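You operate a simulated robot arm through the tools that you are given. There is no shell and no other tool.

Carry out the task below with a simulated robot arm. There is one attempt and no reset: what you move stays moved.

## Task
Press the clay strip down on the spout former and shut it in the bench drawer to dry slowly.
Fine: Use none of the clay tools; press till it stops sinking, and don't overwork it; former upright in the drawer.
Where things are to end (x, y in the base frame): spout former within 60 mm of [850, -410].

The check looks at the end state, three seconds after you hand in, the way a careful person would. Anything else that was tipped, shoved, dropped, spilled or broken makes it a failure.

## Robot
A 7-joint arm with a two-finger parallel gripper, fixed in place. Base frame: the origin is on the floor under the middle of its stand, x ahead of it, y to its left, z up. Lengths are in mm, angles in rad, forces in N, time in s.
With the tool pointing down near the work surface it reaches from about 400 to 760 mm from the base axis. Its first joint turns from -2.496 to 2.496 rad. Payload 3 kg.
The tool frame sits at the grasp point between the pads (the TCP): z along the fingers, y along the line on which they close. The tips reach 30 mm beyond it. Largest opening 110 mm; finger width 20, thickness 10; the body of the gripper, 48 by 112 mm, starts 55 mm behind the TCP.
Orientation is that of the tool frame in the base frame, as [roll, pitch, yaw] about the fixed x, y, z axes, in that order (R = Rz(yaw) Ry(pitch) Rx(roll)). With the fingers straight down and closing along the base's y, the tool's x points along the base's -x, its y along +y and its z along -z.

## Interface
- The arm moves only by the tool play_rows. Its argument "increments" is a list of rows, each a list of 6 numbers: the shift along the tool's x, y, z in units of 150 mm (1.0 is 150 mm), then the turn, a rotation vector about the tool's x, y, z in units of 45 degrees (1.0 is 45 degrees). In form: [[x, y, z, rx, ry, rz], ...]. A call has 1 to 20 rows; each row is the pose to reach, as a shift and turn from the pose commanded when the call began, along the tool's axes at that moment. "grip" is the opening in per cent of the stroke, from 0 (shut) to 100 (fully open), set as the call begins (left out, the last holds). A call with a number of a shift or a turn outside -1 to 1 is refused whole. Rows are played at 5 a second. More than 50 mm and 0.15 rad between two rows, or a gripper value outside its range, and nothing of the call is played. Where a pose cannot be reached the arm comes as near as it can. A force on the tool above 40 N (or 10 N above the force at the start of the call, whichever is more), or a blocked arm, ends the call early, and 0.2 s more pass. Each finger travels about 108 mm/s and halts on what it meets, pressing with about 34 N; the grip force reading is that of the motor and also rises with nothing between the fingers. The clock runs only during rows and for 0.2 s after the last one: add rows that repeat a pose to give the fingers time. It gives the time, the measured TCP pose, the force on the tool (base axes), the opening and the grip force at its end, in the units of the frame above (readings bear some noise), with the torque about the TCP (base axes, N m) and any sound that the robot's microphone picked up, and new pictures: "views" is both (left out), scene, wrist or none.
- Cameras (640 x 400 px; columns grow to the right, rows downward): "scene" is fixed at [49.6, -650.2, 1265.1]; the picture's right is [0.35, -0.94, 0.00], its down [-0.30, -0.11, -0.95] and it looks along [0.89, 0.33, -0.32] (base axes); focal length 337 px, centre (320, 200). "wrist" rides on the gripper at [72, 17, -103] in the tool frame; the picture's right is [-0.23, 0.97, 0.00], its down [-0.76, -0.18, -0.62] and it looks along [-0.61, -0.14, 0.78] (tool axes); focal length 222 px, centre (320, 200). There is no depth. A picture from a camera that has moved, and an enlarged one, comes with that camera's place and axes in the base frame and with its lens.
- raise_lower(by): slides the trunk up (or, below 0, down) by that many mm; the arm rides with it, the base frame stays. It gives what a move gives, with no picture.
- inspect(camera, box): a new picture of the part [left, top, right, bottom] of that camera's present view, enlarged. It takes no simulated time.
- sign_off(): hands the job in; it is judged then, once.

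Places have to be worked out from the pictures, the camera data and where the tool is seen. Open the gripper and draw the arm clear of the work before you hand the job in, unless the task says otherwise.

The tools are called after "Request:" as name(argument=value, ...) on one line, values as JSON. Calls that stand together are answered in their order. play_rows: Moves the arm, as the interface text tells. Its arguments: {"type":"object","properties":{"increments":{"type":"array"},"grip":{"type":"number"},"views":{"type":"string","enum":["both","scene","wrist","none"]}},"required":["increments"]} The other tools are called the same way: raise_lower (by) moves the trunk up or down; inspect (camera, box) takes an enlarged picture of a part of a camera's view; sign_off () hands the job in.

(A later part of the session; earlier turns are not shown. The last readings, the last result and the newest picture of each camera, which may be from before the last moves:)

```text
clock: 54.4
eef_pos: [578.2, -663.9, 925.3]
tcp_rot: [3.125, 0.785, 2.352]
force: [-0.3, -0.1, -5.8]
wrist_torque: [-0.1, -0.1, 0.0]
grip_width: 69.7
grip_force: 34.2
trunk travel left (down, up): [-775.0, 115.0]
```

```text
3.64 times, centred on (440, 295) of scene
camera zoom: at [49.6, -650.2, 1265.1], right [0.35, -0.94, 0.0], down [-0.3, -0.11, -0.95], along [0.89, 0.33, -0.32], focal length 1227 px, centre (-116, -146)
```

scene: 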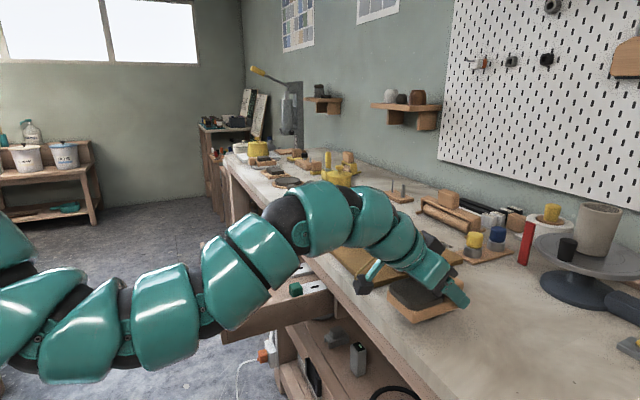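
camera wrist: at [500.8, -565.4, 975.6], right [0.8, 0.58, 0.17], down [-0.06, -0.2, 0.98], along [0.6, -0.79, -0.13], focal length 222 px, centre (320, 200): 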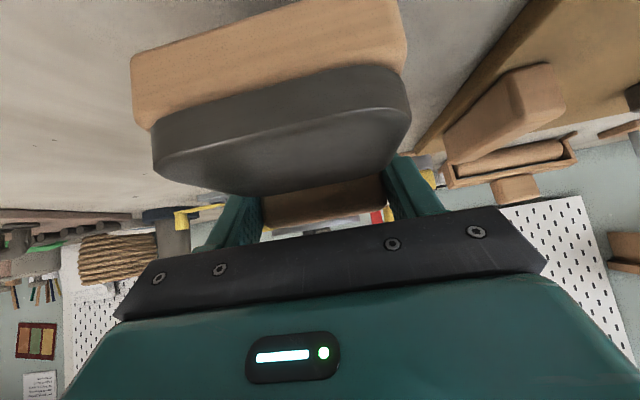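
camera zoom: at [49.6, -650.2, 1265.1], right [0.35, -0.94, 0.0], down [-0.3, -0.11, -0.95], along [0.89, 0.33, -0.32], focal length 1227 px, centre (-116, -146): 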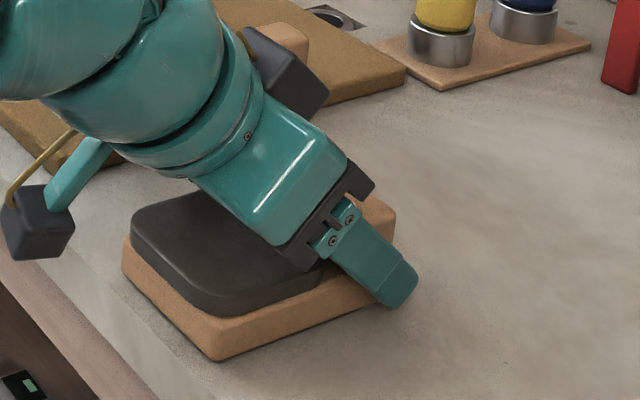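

About 3 mm still to go (weight still fully carried). I'll ease it down in 1 mm steps until the bench takes the weight.

Request:
play_rows(increments=[[0.005, 0, 0.005, 0, 0, 0], [0.01, 0, 0.01, 0, 0, 0], [0.015, 0, 0.015, 0, 0, 0], [0.015, 0, 0.015, 0, 0, 0]], grip=45, views="none")

```text
clock: 55.4
eef_pos: [577.1, -664.0, 922.8]
tcp_rot: [3.126, 0.788, 2.354]
force: [1.9, -3.4, 3.6]
wrist_torque: [0.12, 0.67, 0.22]
grip_width: 70.0
grip_force: 33.7
trunk travel left (down, up): [-775.0, 115.0]
```

The bench has taken the weight (force now +3.6 N). I'll release fully and rise straight up.

Request:
play_rows(increments=[[0, 0, 0, 0, 0, 0], [0, 0, 0, 0, 0, 0], [0, 0, 0, 0, 0, 0]], grip=100, views="none")

Request:
play_rows(increments=[[-0.07, 0, -0.07, 0, 0, 0], [-0.14, 0, -0.14, 0, 0, 0], [-0.24, 0, -0.24, 0, 0, 0], [-0.33, 0, -0.33, 0, 0, 0], [-0.33, 0, -0.33, 0, 0, 0]], views="both")

Request:
inspect(camera="scene", box=[370, 240, 510, 350])

```text
clock: 56.2
eef_pos: [576.6, -663.1, 922.1]
tcp_rot: [3.127, 0.785, 2.352]
force: [0.0, -0.2, 1.1]
wrist_torque: [-0.01, -0.04, 0.01]
grip_width: 110.1
grip_force: 0.2
trunk travel left (down, up): [-775.0, 115.0]
```

```text
clock: 57.4
eef_pos: [575.2, -663.6, 991.8]
tcp_rot: [3.127, 0.784, 2.352]
force: [-0.2, 0.8, -0.4]
wrist_torque: [-0.02, -0.05, 0.0]
grip_width: 110.2
grip_force: 0.1
trunk travel left (down, up): [-775.0, 115.0]
camera wrist: at [499.1, -564.2, 1013.7], right [0.8, 0.58, 0.17], down [-0.06, -0.2, 0.98], along [0.6, -0.79, -0.13], focal length 222 px, centre (320, 200)
```

scene: 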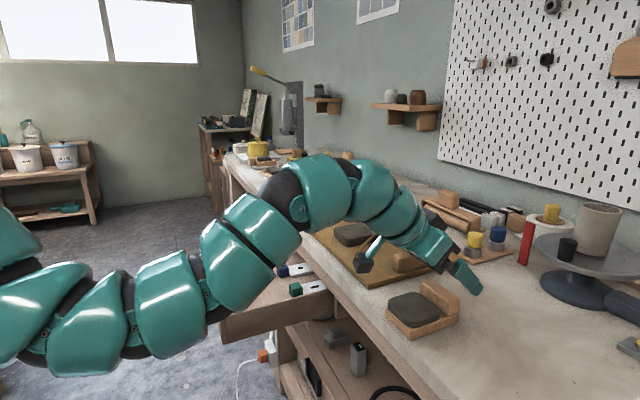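
wrist: 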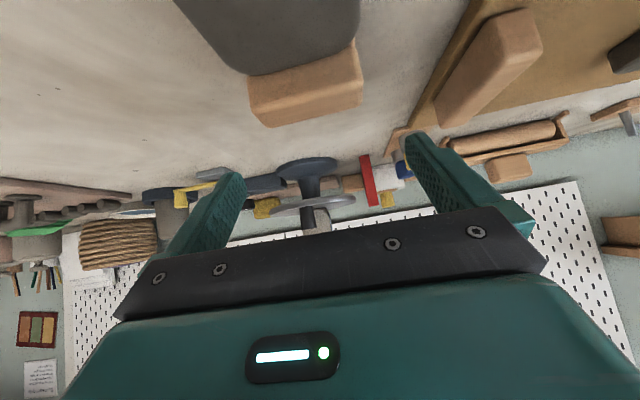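

```text
3.64 times, centred on (440, 295) of scene
camera zoom: at [49.6, -650.2, 1265.1], right [0.35, -0.94, 0.0], down [-0.3, -0.11, -0.95], along [0.89, 0.33, -0.32], focal length 1227 px, centre (-116, -146)
```

zoom: 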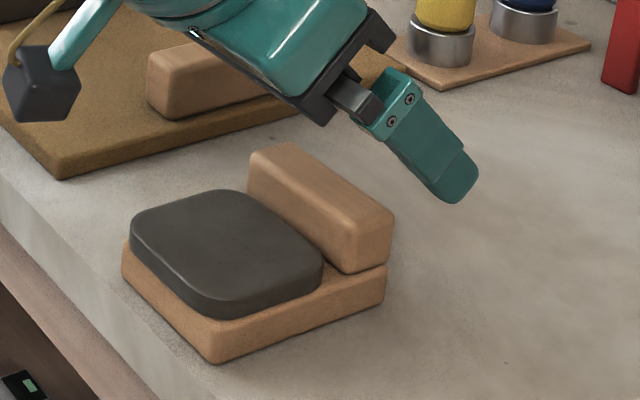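

The former sits flat near the front of the bench, well clear of everything. I'll make the tool more upright (20° tilt) above the block.

Request:
play_rows(increments=[[-0.005, 0.002, 0.005, 0, 0.139, 0], [-0.01, 0.005, 0.01, 0, 0.278, 0], [-0.015, 0.008, 0.015, 0, 0.417, 0], [-0.019, 0.01, 0.019, 0, 0.556, 0], [-0.019, 0.01, 0.019, 0, 0.556, 0]], grip=100, views="wrist")

Request:
inspect(camera="scene", box=[370, 220, 510, 350])

Request:
inspect(camera="wrist", box=[200, 0, 440, 180])

```text
clock: 58.6
eef_pos: [579.6, -665.9, 991.0]
tcp_rot: [3.129, 0.347, 2.359]
force: [0.2, -0.1, -0.1]
wrist_torque: [0.01, -0.03, -0.01]
grip_width: 110.2
grip_force: 0.0
trunk travel left (down, up): [-775.0, 115.0]
camera wrist: at [517.8, -581.5, 1063.6], right [0.84, 0.54, 0.09], down [0.23, -0.49, 0.84], along [0.5, -0.68, -0.53], focal length 222 px, centre (320, 200)
```

wrist: 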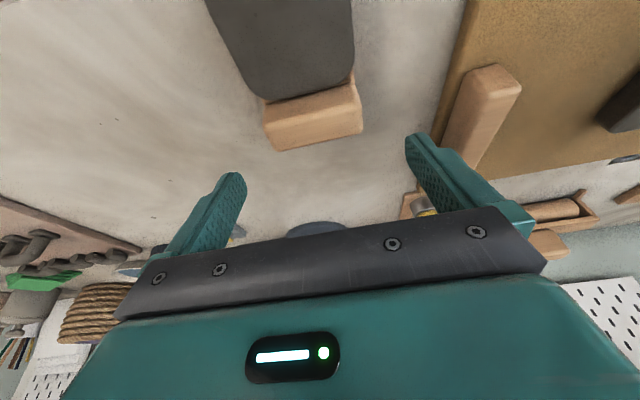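

```text
3.08 times, centred on (440, 285) of scene
camera zoom: at [49.6, -650.2, 1265.1], right [0.35, -0.94, 0.0], down [-0.3, -0.11, -0.95], along [0.89, 0.33, -0.32], focal length 1038 px, centre (-49, -62)
```

zoom: 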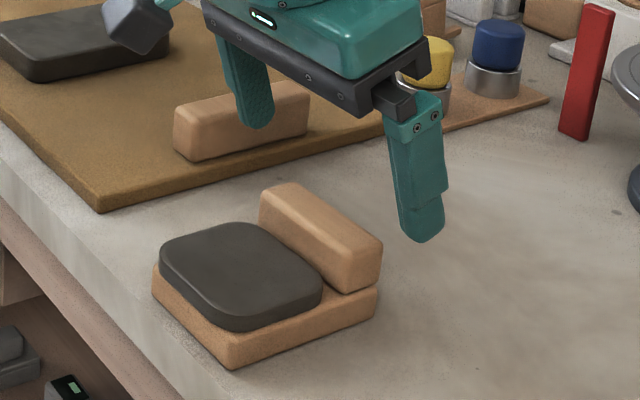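

```text
2.22 times, centred on (320, 90) of wrist
camera zoom: at [517.8, -581.5, 1063.6], right [0.84, 0.54, 0.09], down [0.23, -0.49, 0.84], along [0.5, -0.68, -0.53], focal length 494 px, centre (320, 444)
```

zoom: 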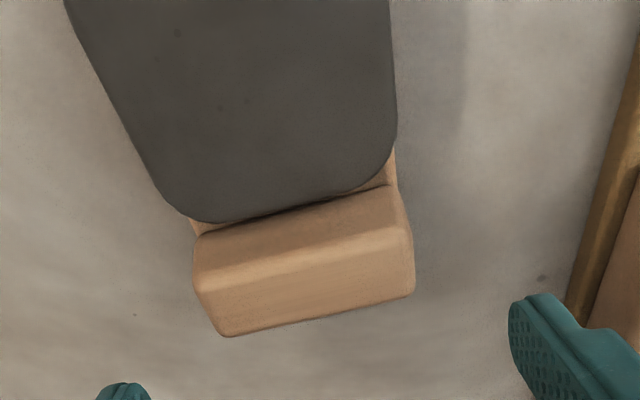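

Reach is fine at 20° and the block is centred between the fingers (a≈-94…-26, inner edge o≈-899). I'll descend straight down around it.

Request:
play_rows(increments=[[0.034, 0.002, 0.094, 0, 0, 0], [0.068, 0.005, 0.188, 0, 0, 0], [0.1, 0.005, 0.276, 0, 0, 0], [0.125, 0.005, 0.345, 0, 0, 0], [0.138, 0.005, 0.382, 0, 0, 0], [0.145, 0.005, 0.401, 0, 0, 0], [0.145, 0.005, 0.401, 0, 0, 0]], grip=100, views="wrist")

Request:
inspect(camera="scene", box=[390, 250, 490, 330])

```text
clock: 60.2
eef_pos: [582.0, -665.1, 929.1]
tcp_rot: [3.131, 0.35, 2.359]
force: [-0.4, 0.2, 0.2]
wrist_torque: [-0.01, 0.02, 0.04]
grip_width: 110.1
grip_force: 0.0
trunk travel left (down, up): [-775.0, 115.0]
camera wrist: at [519.8, -581.2, 999.9], right [0.83, 0.54, 0.09], down [0.23, -0.49, 0.84], along [0.5, -0.68, -0.53], focal length 222 px, centre (320, 200)
```

wrist: 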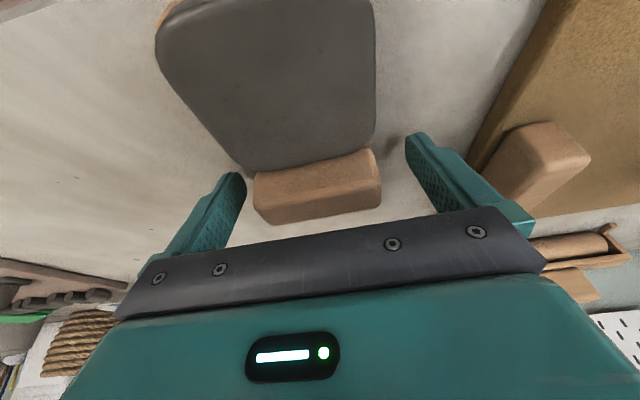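

```text
5.00 times, centred on (440, 290) of scene
camera zoom: at [49.6, -650.2, 1265.1], right [0.35, -0.94, 0.0], down [-0.3, -0.11, -0.95], along [0.89, 0.33, -0.32], focal length 1687 px, centre (-280, -250)
```

zoom: 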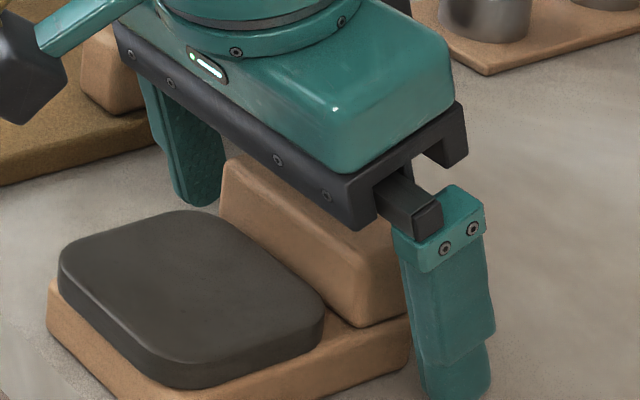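

A touch lower (4 mm) so the pads also cover the base sides, then close.

Request:
play_rows(increments=[[0.005, -0.004, 0.013, 0, 0, 0], [0.009, -0.008, 0.025, 0, 0, 0], [0.009, -0.008, 0.025, 0, 0, 0]], grip=100, views="none")

Request:
play_rows(increments=[[0, 0, 0, 0, 0, 0], [0, 0, 0, 0, 0, 0], [0, 0, 0, 0, 0, 0], [0, 0, 0, 0, 0, 0]], grip=45, views="wrist")

Request:
inspect(camera="scene", box=[390, 250, 490, 330])

```text
clock: 61.0
eef_pos: [580.7, -666.3, 924.4]
tcp_rot: [3.13, 0.351, 2.359]
force: [-0.4, 0.5, -0.3]
wrist_torque: [0.01, 0.0, 0.01]
grip_width: 109.8
grip_force: 0.1
trunk travel left (down, up): [-775.0, 115.0]
```

```text
clock: 62.0
eef_pos: [580.6, -665.6, 924.4]
tcp_rot: [3.129, 0.349, 2.359]
force: [0.8, -0.3, 0.6]
wrist_torque: [-0.21, 0.11, 0.03]
grip_width: 69.8
grip_force: 34.3
trunk travel left (down, up): [-775.0, 115.0]
camera wrist: at [518.6, -582.2, 996.0], right [0.83, 0.54, 0.09], down [0.23, -0.49, 0.84], along [0.5, -0.69, -0.53], focal length 222 px, centre (320, 200)
```

wrist: 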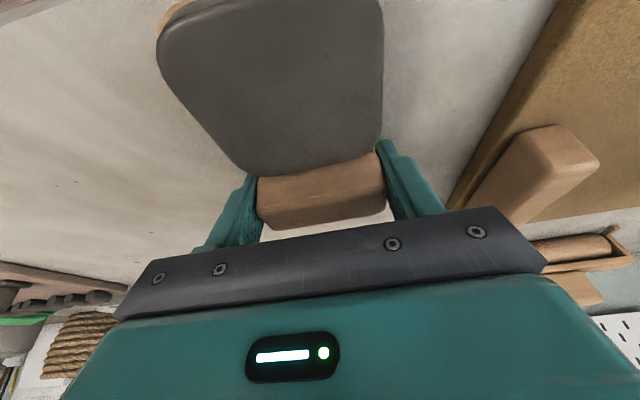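

```text
5.00 times, centred on (440, 290) of scene
camera zoom: at [49.6, -650.2, 1265.1], right [0.35, -0.94, 0.0], down [-0.3, -0.11, -0.95], along [0.89, 0.33, -0.32], focal length 1687 px, centre (-280, -250)
```

zoom: 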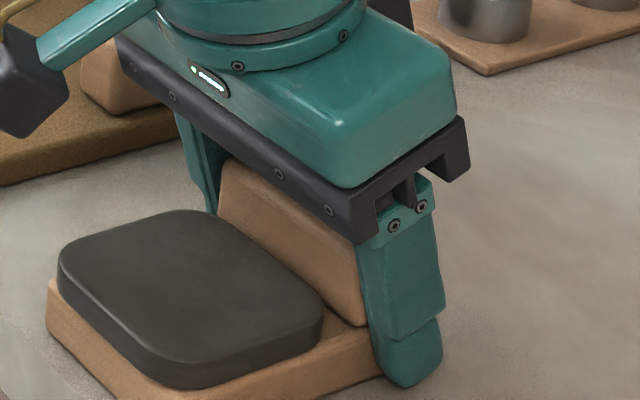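

Good, square grip at 69.8 mm. I'll lift slowly and check it holds level.

Request:
play_rows(increments=[[-0.007, 0, -0.019, 0, 0, 0], [-0.014, 0, -0.038, 0, 0, 0], [-0.027, 0, -0.075, 0, 0, 0], [-0.045, 0, -0.125, 0, 0, 0], [-0.068, 0, -0.188, 0, 0, 0], [-0.068, 0, -0.188, 0, 0, 0]], grip=45, views="wrist")

Request:
inspect(camera="scene", box=[370, 220, 510, 340])

```text
clock: 63.4
eef_pos: [581.6, -666.4, 953.5]
tcp_rot: [3.129, 0.347, 2.359]
force: [0.8, 0.0, -6.9]
wrist_torque: [-0.11, -0.12, 0.02]
grip_width: 70.2
grip_force: 34.0
trunk travel left (down, up): [-775.0, 115.0]
camera wrist: at [519.4, -581.3, 1026.0], right [0.83, 0.54, 0.09], down [0.23, -0.49, 0.84], along [0.5, -0.68, -0.53], focal length 222 px, centre (320, 200)
```

wrist: 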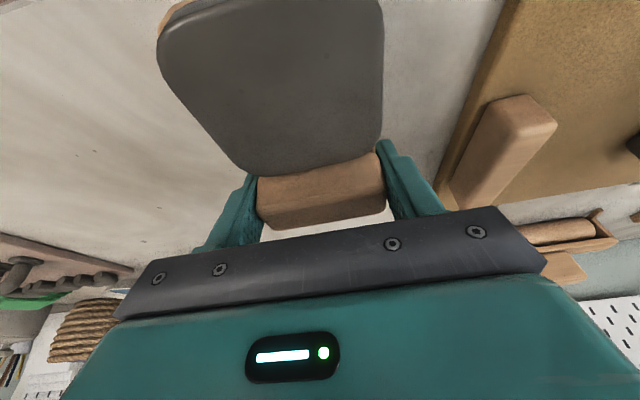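

```text
3.33 times, centred on (440, 280) of scene
camera zoom: at [49.6, -650.2, 1265.1], right [0.35, -0.94, 0.0], down [-0.3, -0.11, -0.95], along [0.89, 0.33, -0.32], focal length 1124 px, centre (-80, -67)
```

zoom: 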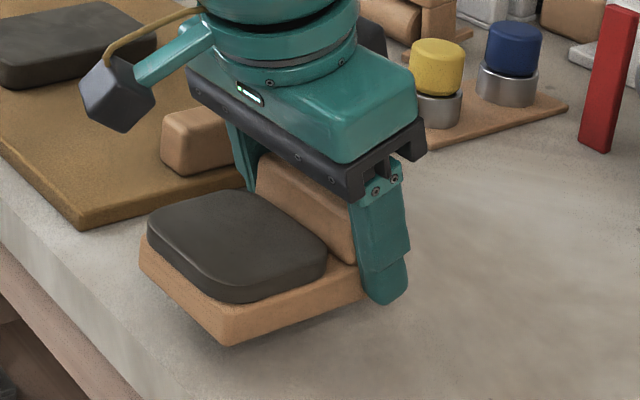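

Held firmly and level. I'll raise the trunk 100 mm for clearance and carry it over toward the open drawer in stages.

Request:
raise_lower(by=100)

Request:
play_rows(increments=[[0.05, 0.1, -0.018, 0, 0, 0], [0.12, 0.24, -0.043, 0, 0, 0], [0.2, 0.4, -0.072, 0, 0, 0], [0.28, 0.56, -0.101, 0, 0, 0], [0.35, 0.7, -0.127, 0, 0, 0], [0.407, 0.807, -0.147, 0, 0, 0], [0.407, 0.807, -0.147, 0, 0, 0]], grip=45, views="wrist")

```text
clock: 64.8
eef_pos: [580.5, -664.8, 1054.3]
tcp_rot: [3.129, 0.348, 2.359]
force: [0.6, 0.7, -6.4]
wrist_torque: [-0.11, -0.15, 0.0]
grip_width: 69.9
grip_force: 34.3
trunk travel left (down, up): [-875.0, 15.0]
```

```text
clock: 66.4
eef_pos: [619.7, -534.6, 1055.8]
tcp_rot: [3.129, 0.35, 2.359]
force: [0.2, -0.5, -5.9]
wrist_torque: [-0.12, -0.12, -0.03]
grip_width: 69.5
grip_force: 34.2
trunk travel left (down, up): [-875.0, 15.0]
camera wrist: at [557.5, -450.9, 1128.3], right [0.84, 0.54, 0.09], down [0.23, -0.49, 0.84], along [0.5, -0.68, -0.53], focal length 222 px, centre (320, 200)
```

wrist: 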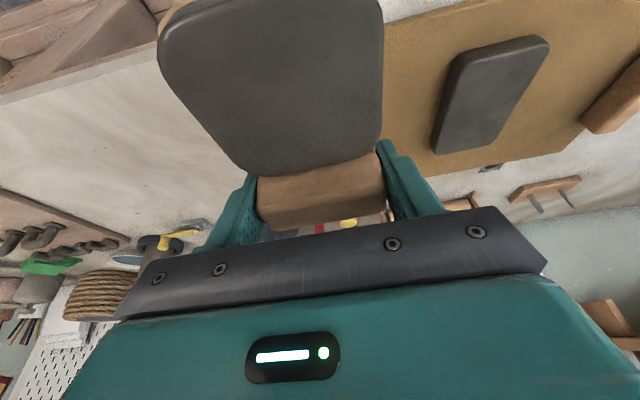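

Steady in the grip. I'll continue with the next stage in the same direction.

Request:
play_rows(increments=[[0.05, 0.1, -0.018, 0, 0, 0], [0.12, 0.24, -0.043, 0, 0, 0], [0.2, 0.4, -0.072, 0, 0, 0], [0.28, 0.56, -0.101, 0, 0, 0], [0.35, 0.7, -0.127, 0, 0, 0], [0.407, 0.807, -0.147, 0, 0, 0], [0.407, 0.807, -0.147, 0, 0, 0]], grip=45, views="both")

```text
clock: 68.0
eef_pos: [659.1, -402.4, 1055.6]
tcp_rot: [3.127, 0.35, 2.359]
force: [-0.5, -0.2, -6.3]
wrist_torque: [-0.11, -0.14, -0.01]
grip_width: 69.6
grip_force: 34.6
trunk travel left (down, up): [-875.0, 15.0]
camera wrist: at [596.6, -317.8, 1127.9], right [0.84, 0.54, 0.09], down [0.23, -0.49, 0.84], along [0.5, -0.68, -0.53], focal length 222 px, centre (320, 200)
```

scene: 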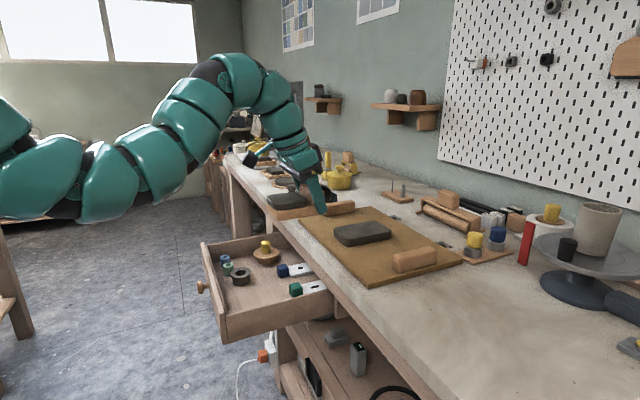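
wrist: 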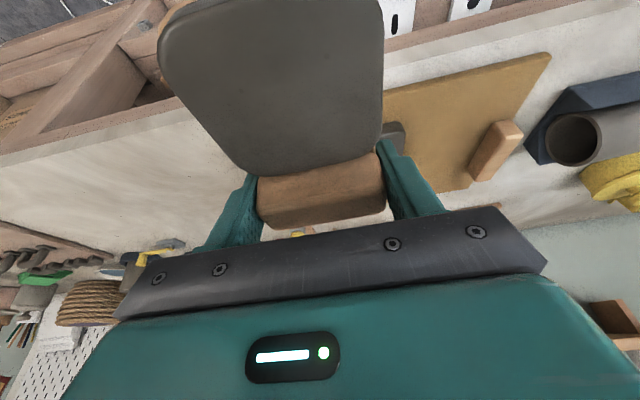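

The drawer is unobstructed in the scene view, so I'll measure the free spot in it now.

Request:
inspect(camera="scene", box=[190, 225, 340, 350])

Request:
inspect(camera="scene", box=[195, 235, 275, 295])

Request:
inspect(camera="scene", box=[260, 250, 340, 310])

```text
3.20 times, centred on (265, 288) of scene
camera zoom: at [49.6, -650.2, 1265.1], right [0.35, -0.94, 0.0], down [-0.3, -0.11, -0.95], along [0.89, 0.33, -0.32], focal length 1080 px, centre (496, -80)
```

zoom: 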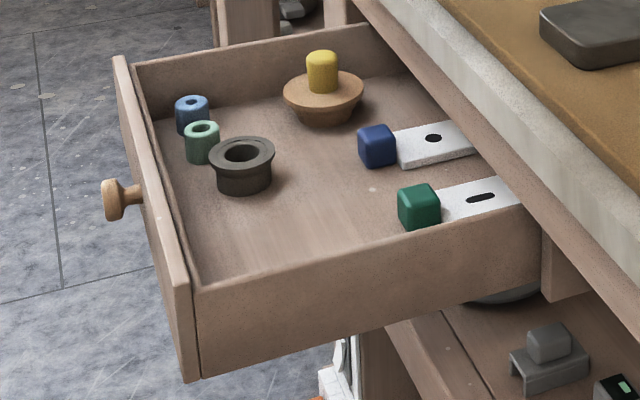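

```text
6.67 times, centred on (235, 265) of scene
camera zoom: at [49.6, -650.2, 1265.1], right [0.35, -0.94, 0.0], down [-0.3, -0.11, -0.95], along [0.89, 0.33, -0.32], focal length 2249 px, centre (887, -233)
```

zoom: 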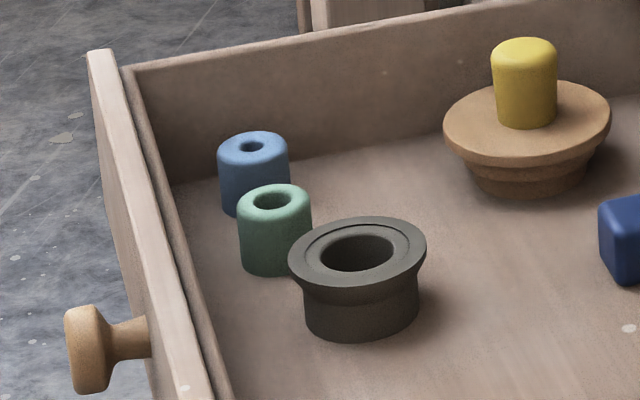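

```text
6.67 times, centred on (300, 280) of scene
camera zoom: at [49.6, -650.2, 1265.1], right [0.35, -0.94, 0.0], down [-0.3, -0.11, -0.95], along [0.89, 0.33, -0.32], focal length 2249 px, centre (453, -333)
```

zoom: 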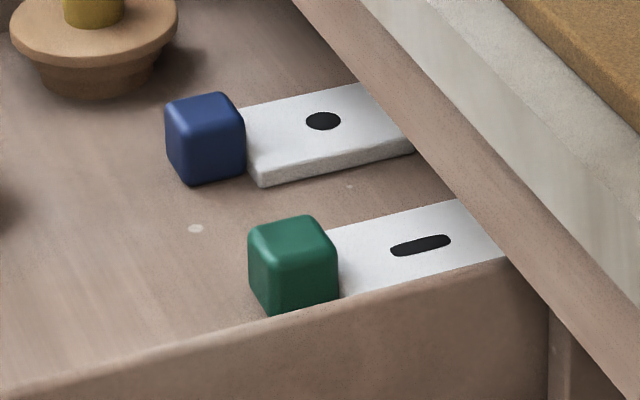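

The free floor area is a≈222–392, o≈-575…-745 (drawer frame, open); I'll aim the former's centre at o≈-655, a≈306, which corresponds to about (852, -419) once shut. Moving above it now.

Request:
play_rows(increments=[[0.05, 0.1, -0.018, 0, 0, 0], [0.12, 0.24, -0.043, 0, 0, 0], [0.2, 0.41, -0.072, 0, 0, 0], [0.28, 0.58, -0.101, 0, 0, 0], [0.34, 0.72, -0.123, 0, 0, 0], [0.392, 0.83, -0.142, 0, 0, 0], [0.392, 0.83, -0.142, 0, 0, 0]], grip=45, views="both")

```text
clock: 69.6
eef_pos: [701.4, -269.1, 1056.5]
tcp_rot: [3.128, 0.349, 2.358]
force: [-0.8, -1.3, -6.4]
wrist_torque: [-0.14, -0.11, -0.03]
grip_width: 70.0
grip_force: 34.4
trunk travel left (down, up): [-875.0, 15.0]
camera wrist: at [639.3, -185.6, 1128.8], right [0.83, 0.54, 0.09], down [0.23, -0.49, 0.84], along [0.5, -0.68, -0.53], focal length 222 px, centre (320, 200)
```

scene: 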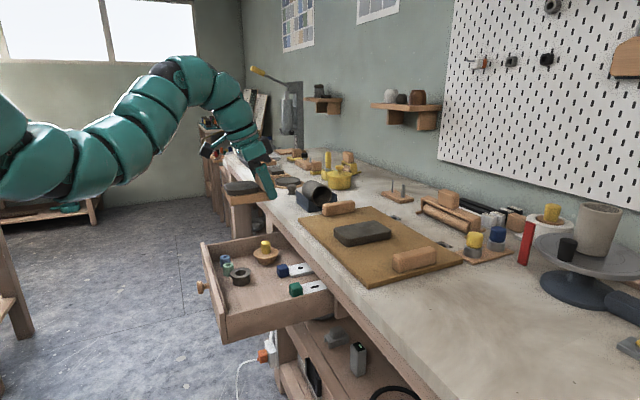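
wrist: 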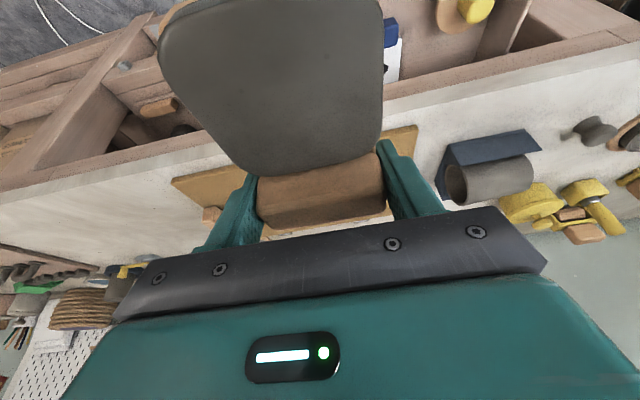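

Over the spot. I'll lower with the trunk 190 mm, which stops the former's underside about 30 mm above the drawer walls.

Request:
raise_lower(by=-190)

Request:
play_rows(increments=[[0, 0, 0, 0, 0, 0]], grip=45, views="both")

Request:
inspect(camera="scene", box=[190, 190, 350, 350])

Request:
inspect(camera="wrist", box=[60, 0, 500, 230])

```text
clock: 71.7
eef_pos: [700.2, -270.1, 866.4]
tcp_rot: [3.129, 0.348, 2.361]
force: [0.2, -0.2, -6.0]
wrist_torque: [-0.12, -0.13, -0.01]
grip_width: 70.0
grip_force: 34.4
trunk travel left (down, up): [-685.0, 205.0]
```

```text
clock: 72.0
eef_pos: [702.5, -269.2, 867.3]
tcp_rot: [3.129, 0.35, 2.36]
force: [-0.2, 0.0, -5.8]
wrist_torque: [-0.14, -0.09, -0.02]
grip_width: 69.8
grip_force: 34.3
trunk travel left (down, up): [-685.0, 205.0]
camera wrist: at [639.2, -185.4, 938.9], right [0.83, 0.54, 0.09], down [0.23, -0.49, 0.84], along [0.5, -0.68, -0.53], focal length 222 px, centre (320, 200)
```

scene: 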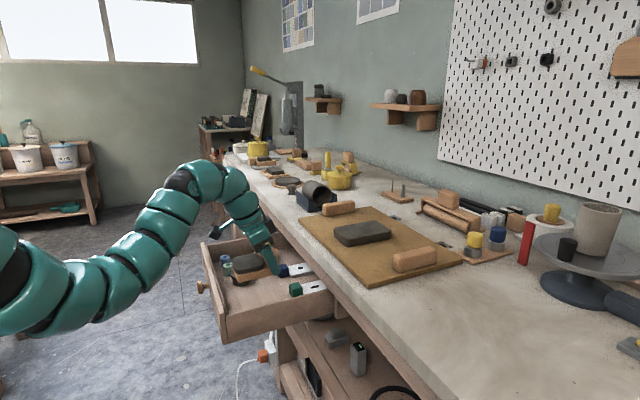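
wrist: 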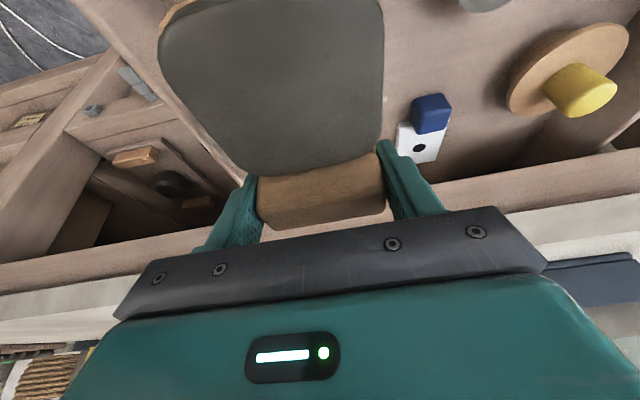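

```text
2.50 times, centred on (270, 270) of scene
camera zoom: at [49.6, -650.2, 1265.1], right [0.35, -0.94, 0.0], down [-0.3, -0.11, -0.95], along [0.89, 0.33, -0.32], focal length 843 px, centre (445, 25)
```

zoom: 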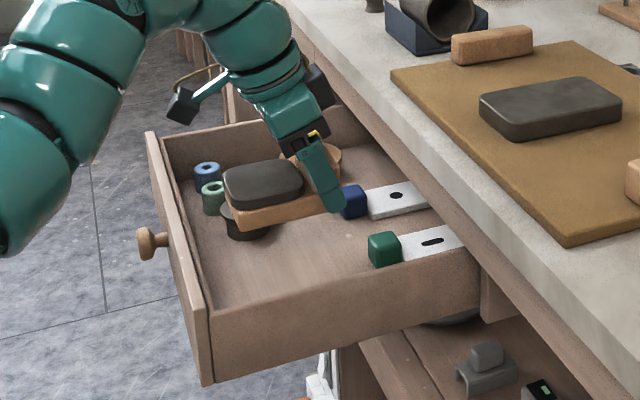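

```text
1.45 times, centred on (280, 115) of wrist
camera zoom: at [639.2, -185.4, 938.9], right [0.83, 0.54, 0.09], down [0.23, -0.49, 0.84], along [0.5, -0.68, -0.53], focal length 323 px, centre (378, 324)
```

zoom: 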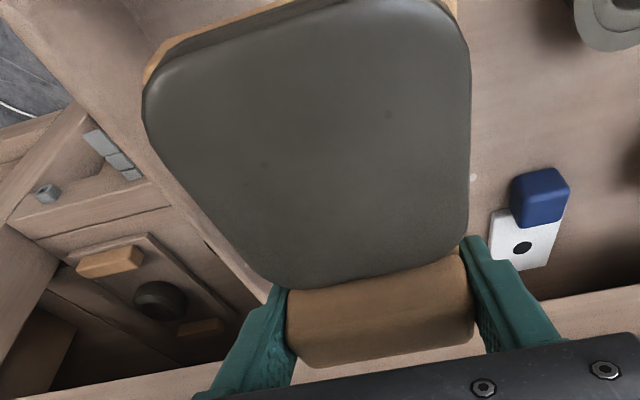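

Everything lines up over the bare patch. I'll lower with the trunk another 75 mm so it hangs just above the drawer floor, then check.

Request:
raise_lower(by=-75)

Request:
play_rows(increments=[[0, 0, 0, 0, 0, 0]], grip=45, views="both")

Request:
inspect(camera="scene", box=[190, 210, 350, 350])

```text
clock: 73.2
eef_pos: [701.0, -269.1, 792.0]
tcp_rot: [3.13, 0.348, 2.358]
force: [0.2, -0.5, -5.5]
wrist_torque: [-0.11, -0.14, -0.01]
grip_width: 69.9
grip_force: 34.1
trunk travel left (down, up): [-610.0, 280.0]
```

```text
clock: 73.6
eef_pos: [701.0, -269.0, 791.8]
tcp_rot: [3.128, 0.349, 2.361]
force: [0.1, -0.2, -5.9]
wrist_torque: [-0.11, -0.09, -0.02]
grip_width: 69.9
grip_force: 34.7
trunk travel left (down, up): [-610.0, 280.0]
camera wrist: at [639.1, -185.3, 863.8], right [0.83, 0.54, 0.09], down [0.23, -0.49, 0.84], along [0.5, -0.68, -0.53], focal length 222 px, centre (320, 200)
```

scene: 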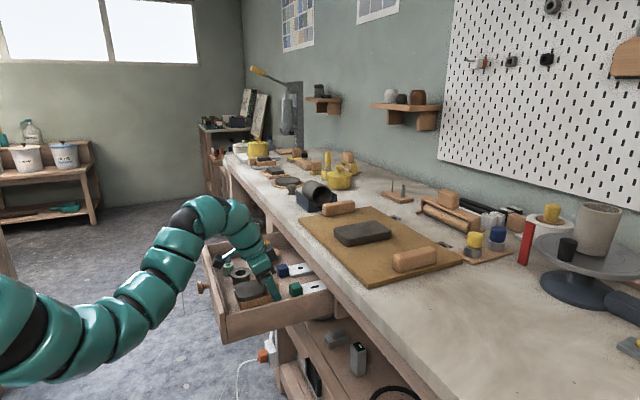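
wrist: 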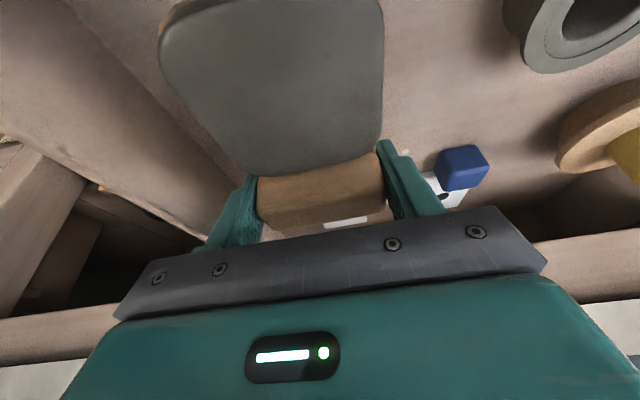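

```text
2.86 times, centred on (270, 280) of scene
camera zoom: at [49.6, -650.2, 1265.1], right [0.35, -0.94, 0.0], down [-0.3, -0.11, -0.95], along [0.89, 0.33, -0.32], focal length 964 px, centre (463, -29)
```

zoom: 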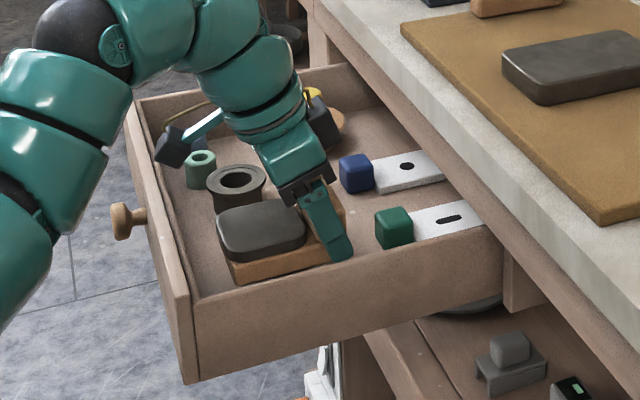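

About 18 mm above the floor, clear of the ring and the green handle on all sides. I'll lower gently with the arm until the floor takes the weight.

Request:
play_rows(increments=[[0.0114, 0, 0.0313, 0, 0, 0], [0.0227, 0, 0.0627, 0, 0, 0], [0.0272, 0, 0.0752, 0, 0, 0], [0.0318, 0, 0.0877, 0, 0, 0], [0.0318, 0, 0.0877, 0, 0, 0]], grip=45, views="none")

Request:
inspect(camera="scene", box=[210, 240, 310, 320])

```text
clock: 74.8
eef_pos: [701.7, -268.7, 777.1]
tcp_rot: [3.131, 0.349, 2.362]
force: [0.1, 0.5, -6.1]
wrist_torque: [-0.11, -0.13, 0.0]
grip_width: 69.9
grip_force: 33.9
trunk travel left (down, up): [-610.0, 280.0]
```

```text
5.00 times, centred on (260, 280) of scene
camera zoom: at [49.6, -650.2, 1265.1], right [0.35, -0.94, 0.0], down [-0.3, -0.11, -0.95], along [0.89, 0.33, -0.32], focal length 1687 px, centre (620, -200)
```

zoom: 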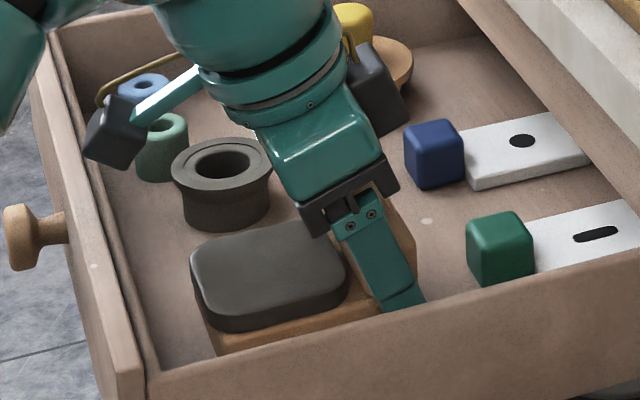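

Still carried; a few millimetres remain. I'll continue in 1 mm steps.

Request:
play_rows(increments=[[0.0023, 0, 0.0063, 0, 0, 0], [0.0045, 0, 0.0125, 0, 0, 0], [0.0068, 0, 0.0188, 0, 0, 0], [0.0068, 0, 0.0188, 0, 0, 0]], grip=45, views="none")

```text
clock: 75.8
eef_pos: [701.7, -269.0, 774.4]
tcp_rot: [3.131, 0.349, 2.36]
force: [0.0, -0.1, -5.4]
wrist_torque: [-0.12, -0.1, -0.01]
grip_width: 70.0
grip_force: 33.7
trunk travel left (down, up): [-610.0, 280.0]
```

Not touching yet at z≈774.4. Another few 1 mm steps.

Request:
play_rows(increments=[[0.0023, 0, 0.0063, 0, 0, 0], [0.0045, 0, 0.0125, 0, 0, 0], [0.0068, 0, 0.0188, 0, 0, 0], [0.0068, 0, 0.0188, 0, 0, 0]], grip=45, views="none")

```text
clock: 76.8
eef_pos: [701.1, -269.4, 770.6]
tcp_rot: [3.13, 0.351, 2.36]
force: [-1.3, -0.9, -5.0]
wrist_torque: [-0.11, -0.15, 0.0]
grip_width: 69.7
grip_force: 34.1
trunk travel left (down, up): [-610.0, 280.0]
```

Still about 5 N carried at z≈770.6. Continuing down in small steps.

Request:
play_rows(increments=[[0.0023, 0, 0.0063, 0, 0, 0], [0.0045, 0, 0.0125, 0, 0, 0], [0.0068, 0, 0.0188, 0, 0, 0], [0.0068, 0, 0.0188, 0, 0, 0]], grip=45, views="wrist")

Request:
inspect(camera="scene", box=[210, 240, 310, 320])

```text
clock: 77.8
eef_pos: [700.4, -269.7, 768.7]
tcp_rot: [3.132, 0.349, 2.361]
force: [-0.2, 0.7, -5.9]
wrist_torque: [-0.12, -0.15, 0.02]
grip_width: 69.8
grip_force: 33.4
trunk travel left (down, up): [-610.0, 280.0]
camera wrist: at [639.1, -185.3, 840.8], right [0.83, 0.54, 0.09], down [0.23, -0.49, 0.84], along [0.5, -0.68, -0.53], focal length 222 px, centre (320, 200)
```

wrist: 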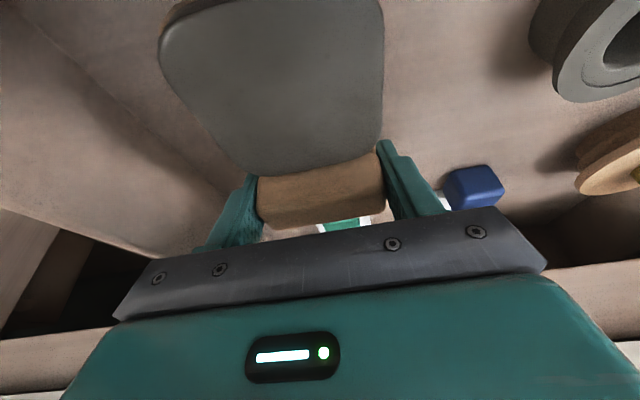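

```text
5.00 times, centred on (260, 280) of scene
camera zoom: at [49.6, -650.2, 1265.1], right [0.35, -0.94, 0.0], down [-0.3, -0.11, -0.95], along [0.89, 0.33, -0.32], focal length 1687 px, centre (620, -200)
```

zoom: 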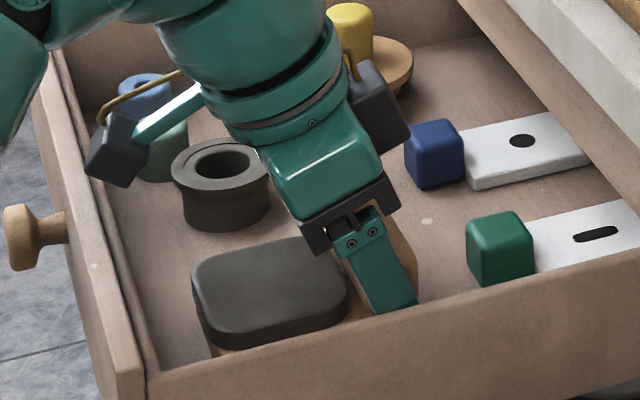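

The floor is a bit lower than I estimated; the camera housing still clears the drawer front. Continuing down gently.

Request:
play_rows(increments=[[0.0023, 0, 0.0063, 0, 0, 0], [0.0045, 0, 0.0125, 0, 0, 0], [0.0068, 0, 0.0188, 0, 0, 0], [0.0068, 0, 0.0188, 0, 0, 0]], grip=45, views="none")

```text
clock: 78.8
eef_pos: [702.2, -269.5, 769.2]
tcp_rot: [3.13, 0.35, 2.361]
force: [0.5, -1.6, 7.6]
wrist_torque: [0.35, 1.09, 0.06]
grip_width: 70.0
grip_force: 33.8
trunk travel left (down, up): [-610.0, 280.0]
```

The floor has taken the weight. I'll ease off 1 mm and open the fingers only to about 84 mm so they don't touch the ring or drawer wall.

Request:
play_rows(increments=[[-0.0023, 0, -0.0063, 0, 0, 0], [-0.0023, 0, -0.0063, 0, 0, 0]], grip=45, views="none")

Request:
play_rows(increments=[[0, 0, 0, 0, 0, 0], [0, 0, 0, 0, 0, 0], [0, 0, 0, 0, 0, 0]], grip=77, views="wrist")

Request:
inspect(camera="scene", box=[210, 240, 310, 320])

```text
clock: 79.4
eef_pos: [701.2, -269.4, 767.8]
tcp_rot: [3.13, 0.35, 2.36]
force: [2.1, 0.3, 8.1]
wrist_torque: [0.37, 1.06, -0.05]
grip_width: 70.2
grip_force: 34.0
trunk travel left (down, up): [-610.0, 280.0]
```

```text
clock: 80.2
eef_pos: [700.5, -268.4, 767.7]
tcp_rot: [3.128, 0.349, 2.359]
force: [0.1, 0.1, -0.2]
wrist_torque: [0.02, 0.02, 0.0]
grip_width: 84.7
grip_force: 0.0
trunk travel left (down, up): [-610.0, 280.0]
camera wrist: at [638.6, -185.0, 839.1], right [0.83, 0.54, 0.09], down [0.23, -0.49, 0.84], along [0.5, -0.68, -0.53], focal length 222 px, centre (320, 200)
```

wrist: 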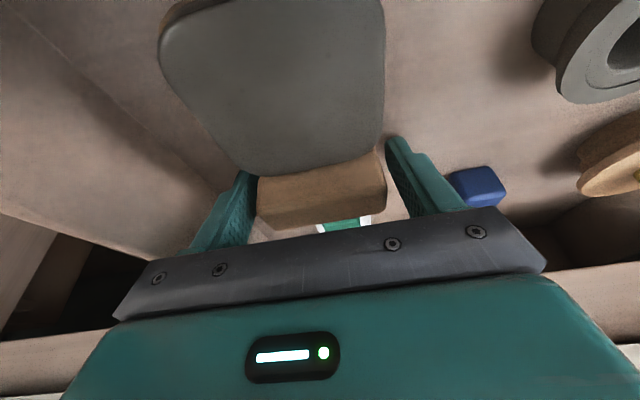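

```text
5.00 times, centred on (260, 280) of scene
camera zoom: at [49.6, -650.2, 1265.1], right [0.35, -0.94, 0.0], down [-0.3, -0.11, -0.95], along [0.89, 0.33, -0.32], focal length 1687 px, centre (620, -200)
```

zoom: 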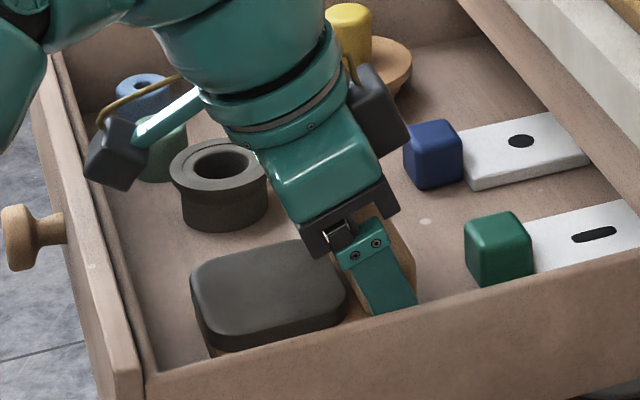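

Released cleanly with zero force. I'll rise straight up with the trunk, well clear of the drawer.

Request:
raise_lower(by=200)

Request:
play_rows(increments=[[0, 0, 0, 0, 0, 0]], views="both")

Request:
inspect(camera="scene", box=[190, 220, 350, 340])

Request:
inspect(camera="wrist", box=[150, 0, 490, 200])

```text
clock: 82.3
eef_pos: [701.5, -267.7, 967.2]
tcp_rot: [3.129, 0.349, 2.359]
force: [0.3, -0.3, -0.1]
wrist_torque: [0.0, -0.01, 0.01]
grip_width: 84.7
grip_force: 0.0
trunk travel left (down, up): [-810.0, 80.0]
```

```text
clock: 82.7
eef_pos: [700.6, -268.2, 967.3]
tcp_rot: [3.127, 0.351, 2.359]
force: [0.1, 0.6, -0.2]
wrist_torque: [0.02, 0.0, 0.02]
grip_width: 84.7
grip_force: 0.1
trunk travel left (down, up): [-810.0, 80.0]
camera wrist: at [638.6, -185.1, 1039.0], right [0.83, 0.54, 0.09], down [0.23, -0.49, 0.84], along [0.5, -0.68, -0.53], focal length 222 px, centre (320, 200)
```

scene: 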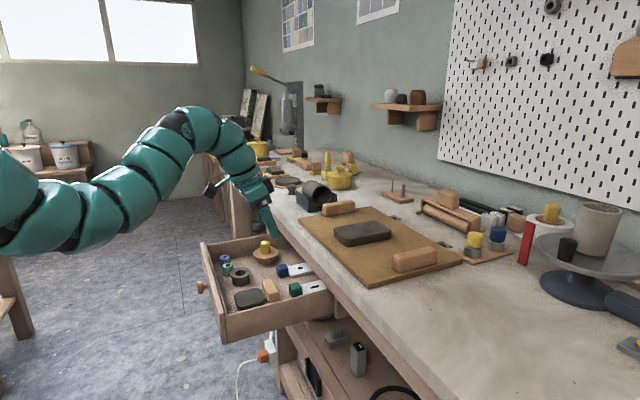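
wrist: 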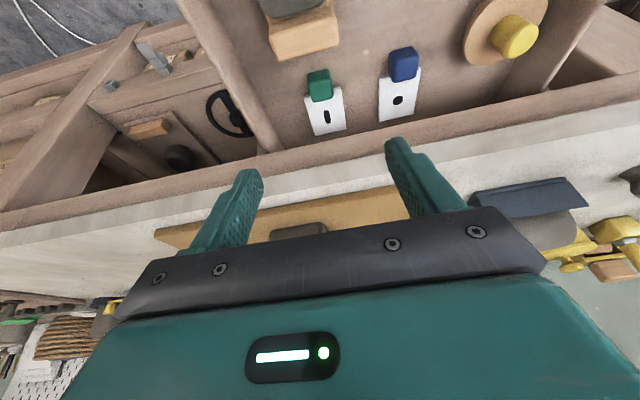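

```text
3.33 times, centred on (270, 280) of scene
camera zoom: at [49.6, -650.2, 1265.1], right [0.35, -0.94, 0.0], down [-0.3, -0.11, -0.95], along [0.89, 0.33, -0.32], focal length 1124 px, centre (487, -67)
```

zoom: 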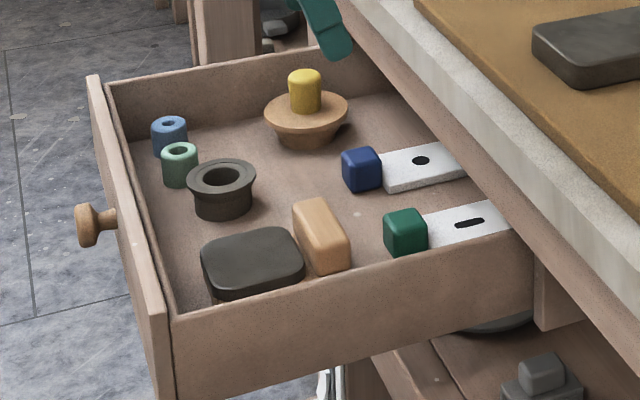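

```text
1.88 times, centred on (320, 100) of wrist
camera zoom: at [638.6, -185.1, 1039.0], right [0.83, 0.54, 0.09], down [0.23, -0.49, 0.84], along [0.5, -0.68, -0.53], focal length 418 px, centre (320, 388)
```

zoom: 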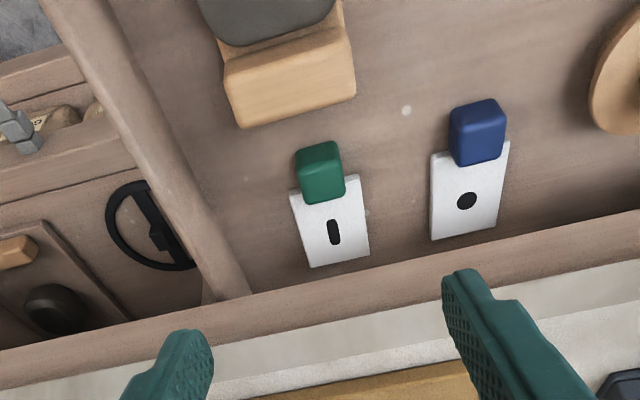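

The former sits upright in the free patch with nothing else disturbed. Now I'll tilt the tool toward horizontal and back out toward the drawer knob to shut it.

Request:
play_rows(increments=[[0, 0, 0, 0, -0.178, 0], [0, 0, 0, 0, -0.356, 0], [0, 0, 0, 0, -0.533, 0], [0, 0, 0, 0, -0.711, 0], [0, 0, 0, 0, -0.889, 0], [0, 0, 0, 0, -0.889, 0]], grip=65, views="none")

Request:
play_rows(increments=[[0.095, 0.063, -0.165, 0, 0, 0], [0.19, 0.126, -0.33, 0, 0, 0], [0.286, 0.188, -0.495, 0, 0, 0], [0.381, 0.25, -0.66, 0, 0, 0], [0.477, 0.313, -0.826, 0, 0, 0], [0.477, 0.313, -0.826, 0, 0, 0]], views="scene")

```text
clock: 84.1
eef_pos: [701.5, -268.2, 967.3]
tcp_rot: [3.117, 1.048, 2.345]
force: [0.5, -0.4, -0.1]
wrist_torque: [-0.02, 0.01, 0.0]
grip_width: 71.6
grip_force: 0.1
trunk travel left (down, up): [-810.0, 80.0]
```

```text
clock: 85.5
eef_pos: [629.7, -135.9, 966.7]
tcp_rot: [3.118, 1.046, 2.344]
force: [1.1, -0.1, 0.0]
wrist_torque: [0.02, 0.03, -0.02]
grip_width: 71.5
grip_force: 0.0
trunk travel left (down, up): [-810.0, 80.0]
```

scene: 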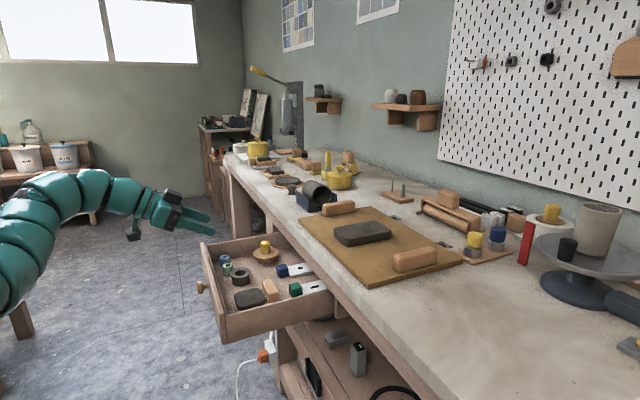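

Continuing back and along to line up with the knob, then lowering with the trunk.

Request:
play_rows(increments=[[0.1, 0.067, -0.175, 0, 0, 0], [0.2, 0.133, -0.35, 0, 0, 0], [0.3, 0.2, -0.523, 0, 0, 0], [0.4, 0.267, -0.7, 0, 0, 0], [0.503, 0.333, -0.872, 0, 0, 0], [0.503, 0.333, -0.872, 0, 0, 0]], grip=65, views="none")

Request:
raise_lower(by=-120)

Request:
play_rows(increments=[[0, 0, 0, 0, 0, 0]], views="both")

```text
clock: 86.9
eef_pos: [559.4, 7.3, 966.6]
tcp_rot: [3.119, 1.047, 2.344]
force: [0.2, 0.7, 0.2]
wrist_torque: [0.02, 0.0, -0.01]
grip_width: 71.6
grip_force: 0.2
trunk travel left (down, up): [-810.0, 80.0]
```

```text
clock: 88.4
eef_pos: [560.1, 6.5, 845.9]
tcp_rot: [3.119, 1.047, 2.345]
force: [-0.2, -0.7, 0.8]
wrist_torque: [0.0, 0.0, 0.0]
grip_width: 71.3
grip_force: 0.0
trunk travel left (down, up): [-690.0, 200.0]
```

```text
clock: 88.8
eef_pos: [559.8, 7.4, 846.7]
tcp_rot: [3.119, 1.047, 2.343]
force: [-0.3, 0.4, 0.9]
wrist_torque: [-0.01, 0.0, 0.0]
grip_width: 71.7
grip_force: 0.1
trunk travel left (down, up): [-690.0, 200.0]
camera wrist: at [482.7, 107.3, 835.4], right [0.76, 0.61, 0.21], down [-0.25, -0.02, 0.97], along [0.6, -0.79, 0.13], focal length 222 px, centre (320, 200)
```

scene: 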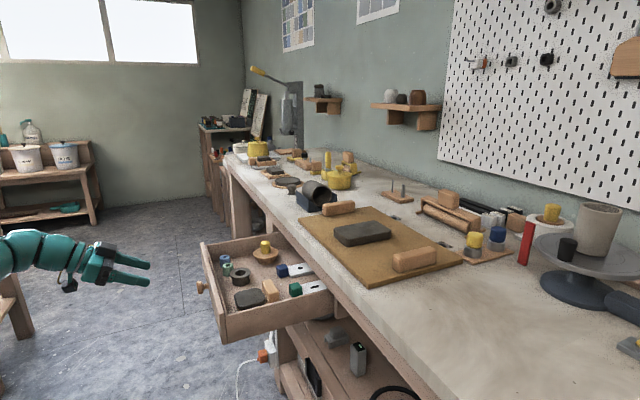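
wrist: 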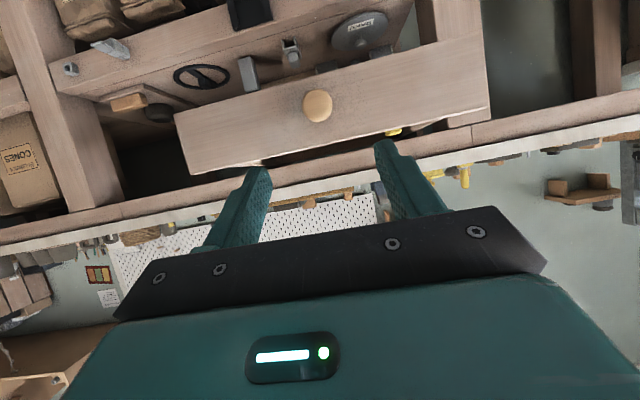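

Lined up with the knob again (a≈402, straight ahead about 140 mm). I'll advance along the tool axis and stop just short of the panel.

Request:
play_rows(increments=[[0, 0, 0.25, 0, 0, 0], [0, 0.002, 0.5, 0, 0, 0], [0, 0.005, 0.7, 0, 0, 0], [0, 0.005, 0.82, 0, 0, 0], [0, 0.005, 0.91, 0, 0, 0], [0, 0.005, 0.91, 0, 0, 0]], grip=65, views="wrist")

```text
clock: 90.2
eef_pos: [645.4, -74.8, 779.5]
tcp_rot: [3.12, 1.048, 2.346]
force: [-0.2, 0.8, -0.3]
wrist_torque: [0.03, 0.01, 0.01]
grip_width: 71.4
grip_force: 0.0
trunk travel left (down, up): [-690.0, 200.0]
camera wrist: at [567.3, 24.3, 768.2], right [0.76, 0.61, 0.21], down [-0.25, -0.02, 0.97], along [0.6, -0.79, 0.13], focal length 222 px, centre (320, 200)
```

wrist: 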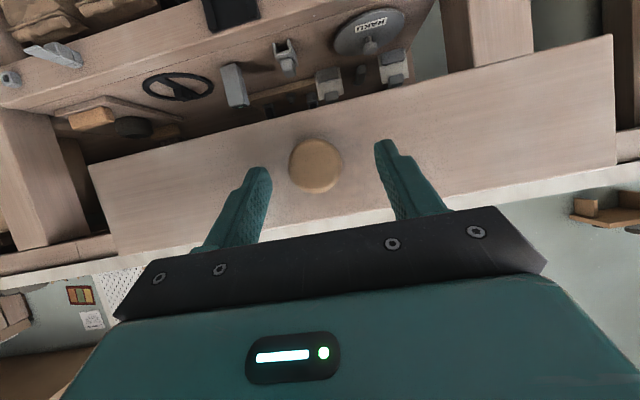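

The knob sits between the fingers. Closing on it now.

Request:
play_rows(increments=[[0, 0, 0, 0, 0, 0], [0, 0, 0, 0, 0, 0], [0, 0, 0, 0, 0, 0], [0, 0, 0, 0, 0, 0]], grip=10, views="wrist")

```text
clock: 91.2
eef_pos: [643.7, -77.7, 780.2]
tcp_rot: [3.123, 1.047, 2.344]
force: [-11.4, -12.6, -3.4]
wrist_torque: [-0.4, 0.01, -0.41]
grip_width: 33.5
grip_force: 44.9
trunk travel left (down, up): [-690.0, 200.0]
camera wrist: at [566.5, 22.5, 768.2], right [0.76, 0.61, 0.21], down [-0.24, -0.02, 0.97], along [0.6, -0.79, 0.13], focal length 222 px, centre (320, 200)
```

wrist: 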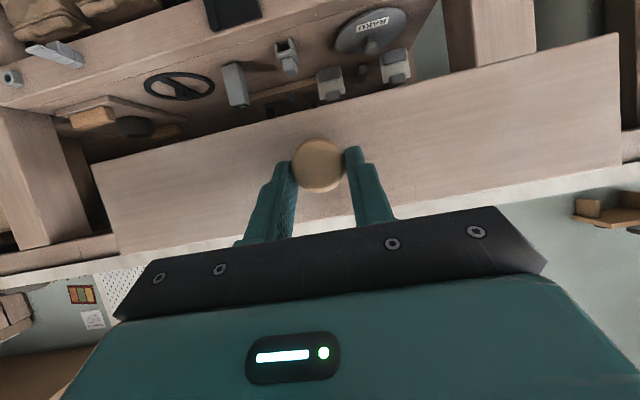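

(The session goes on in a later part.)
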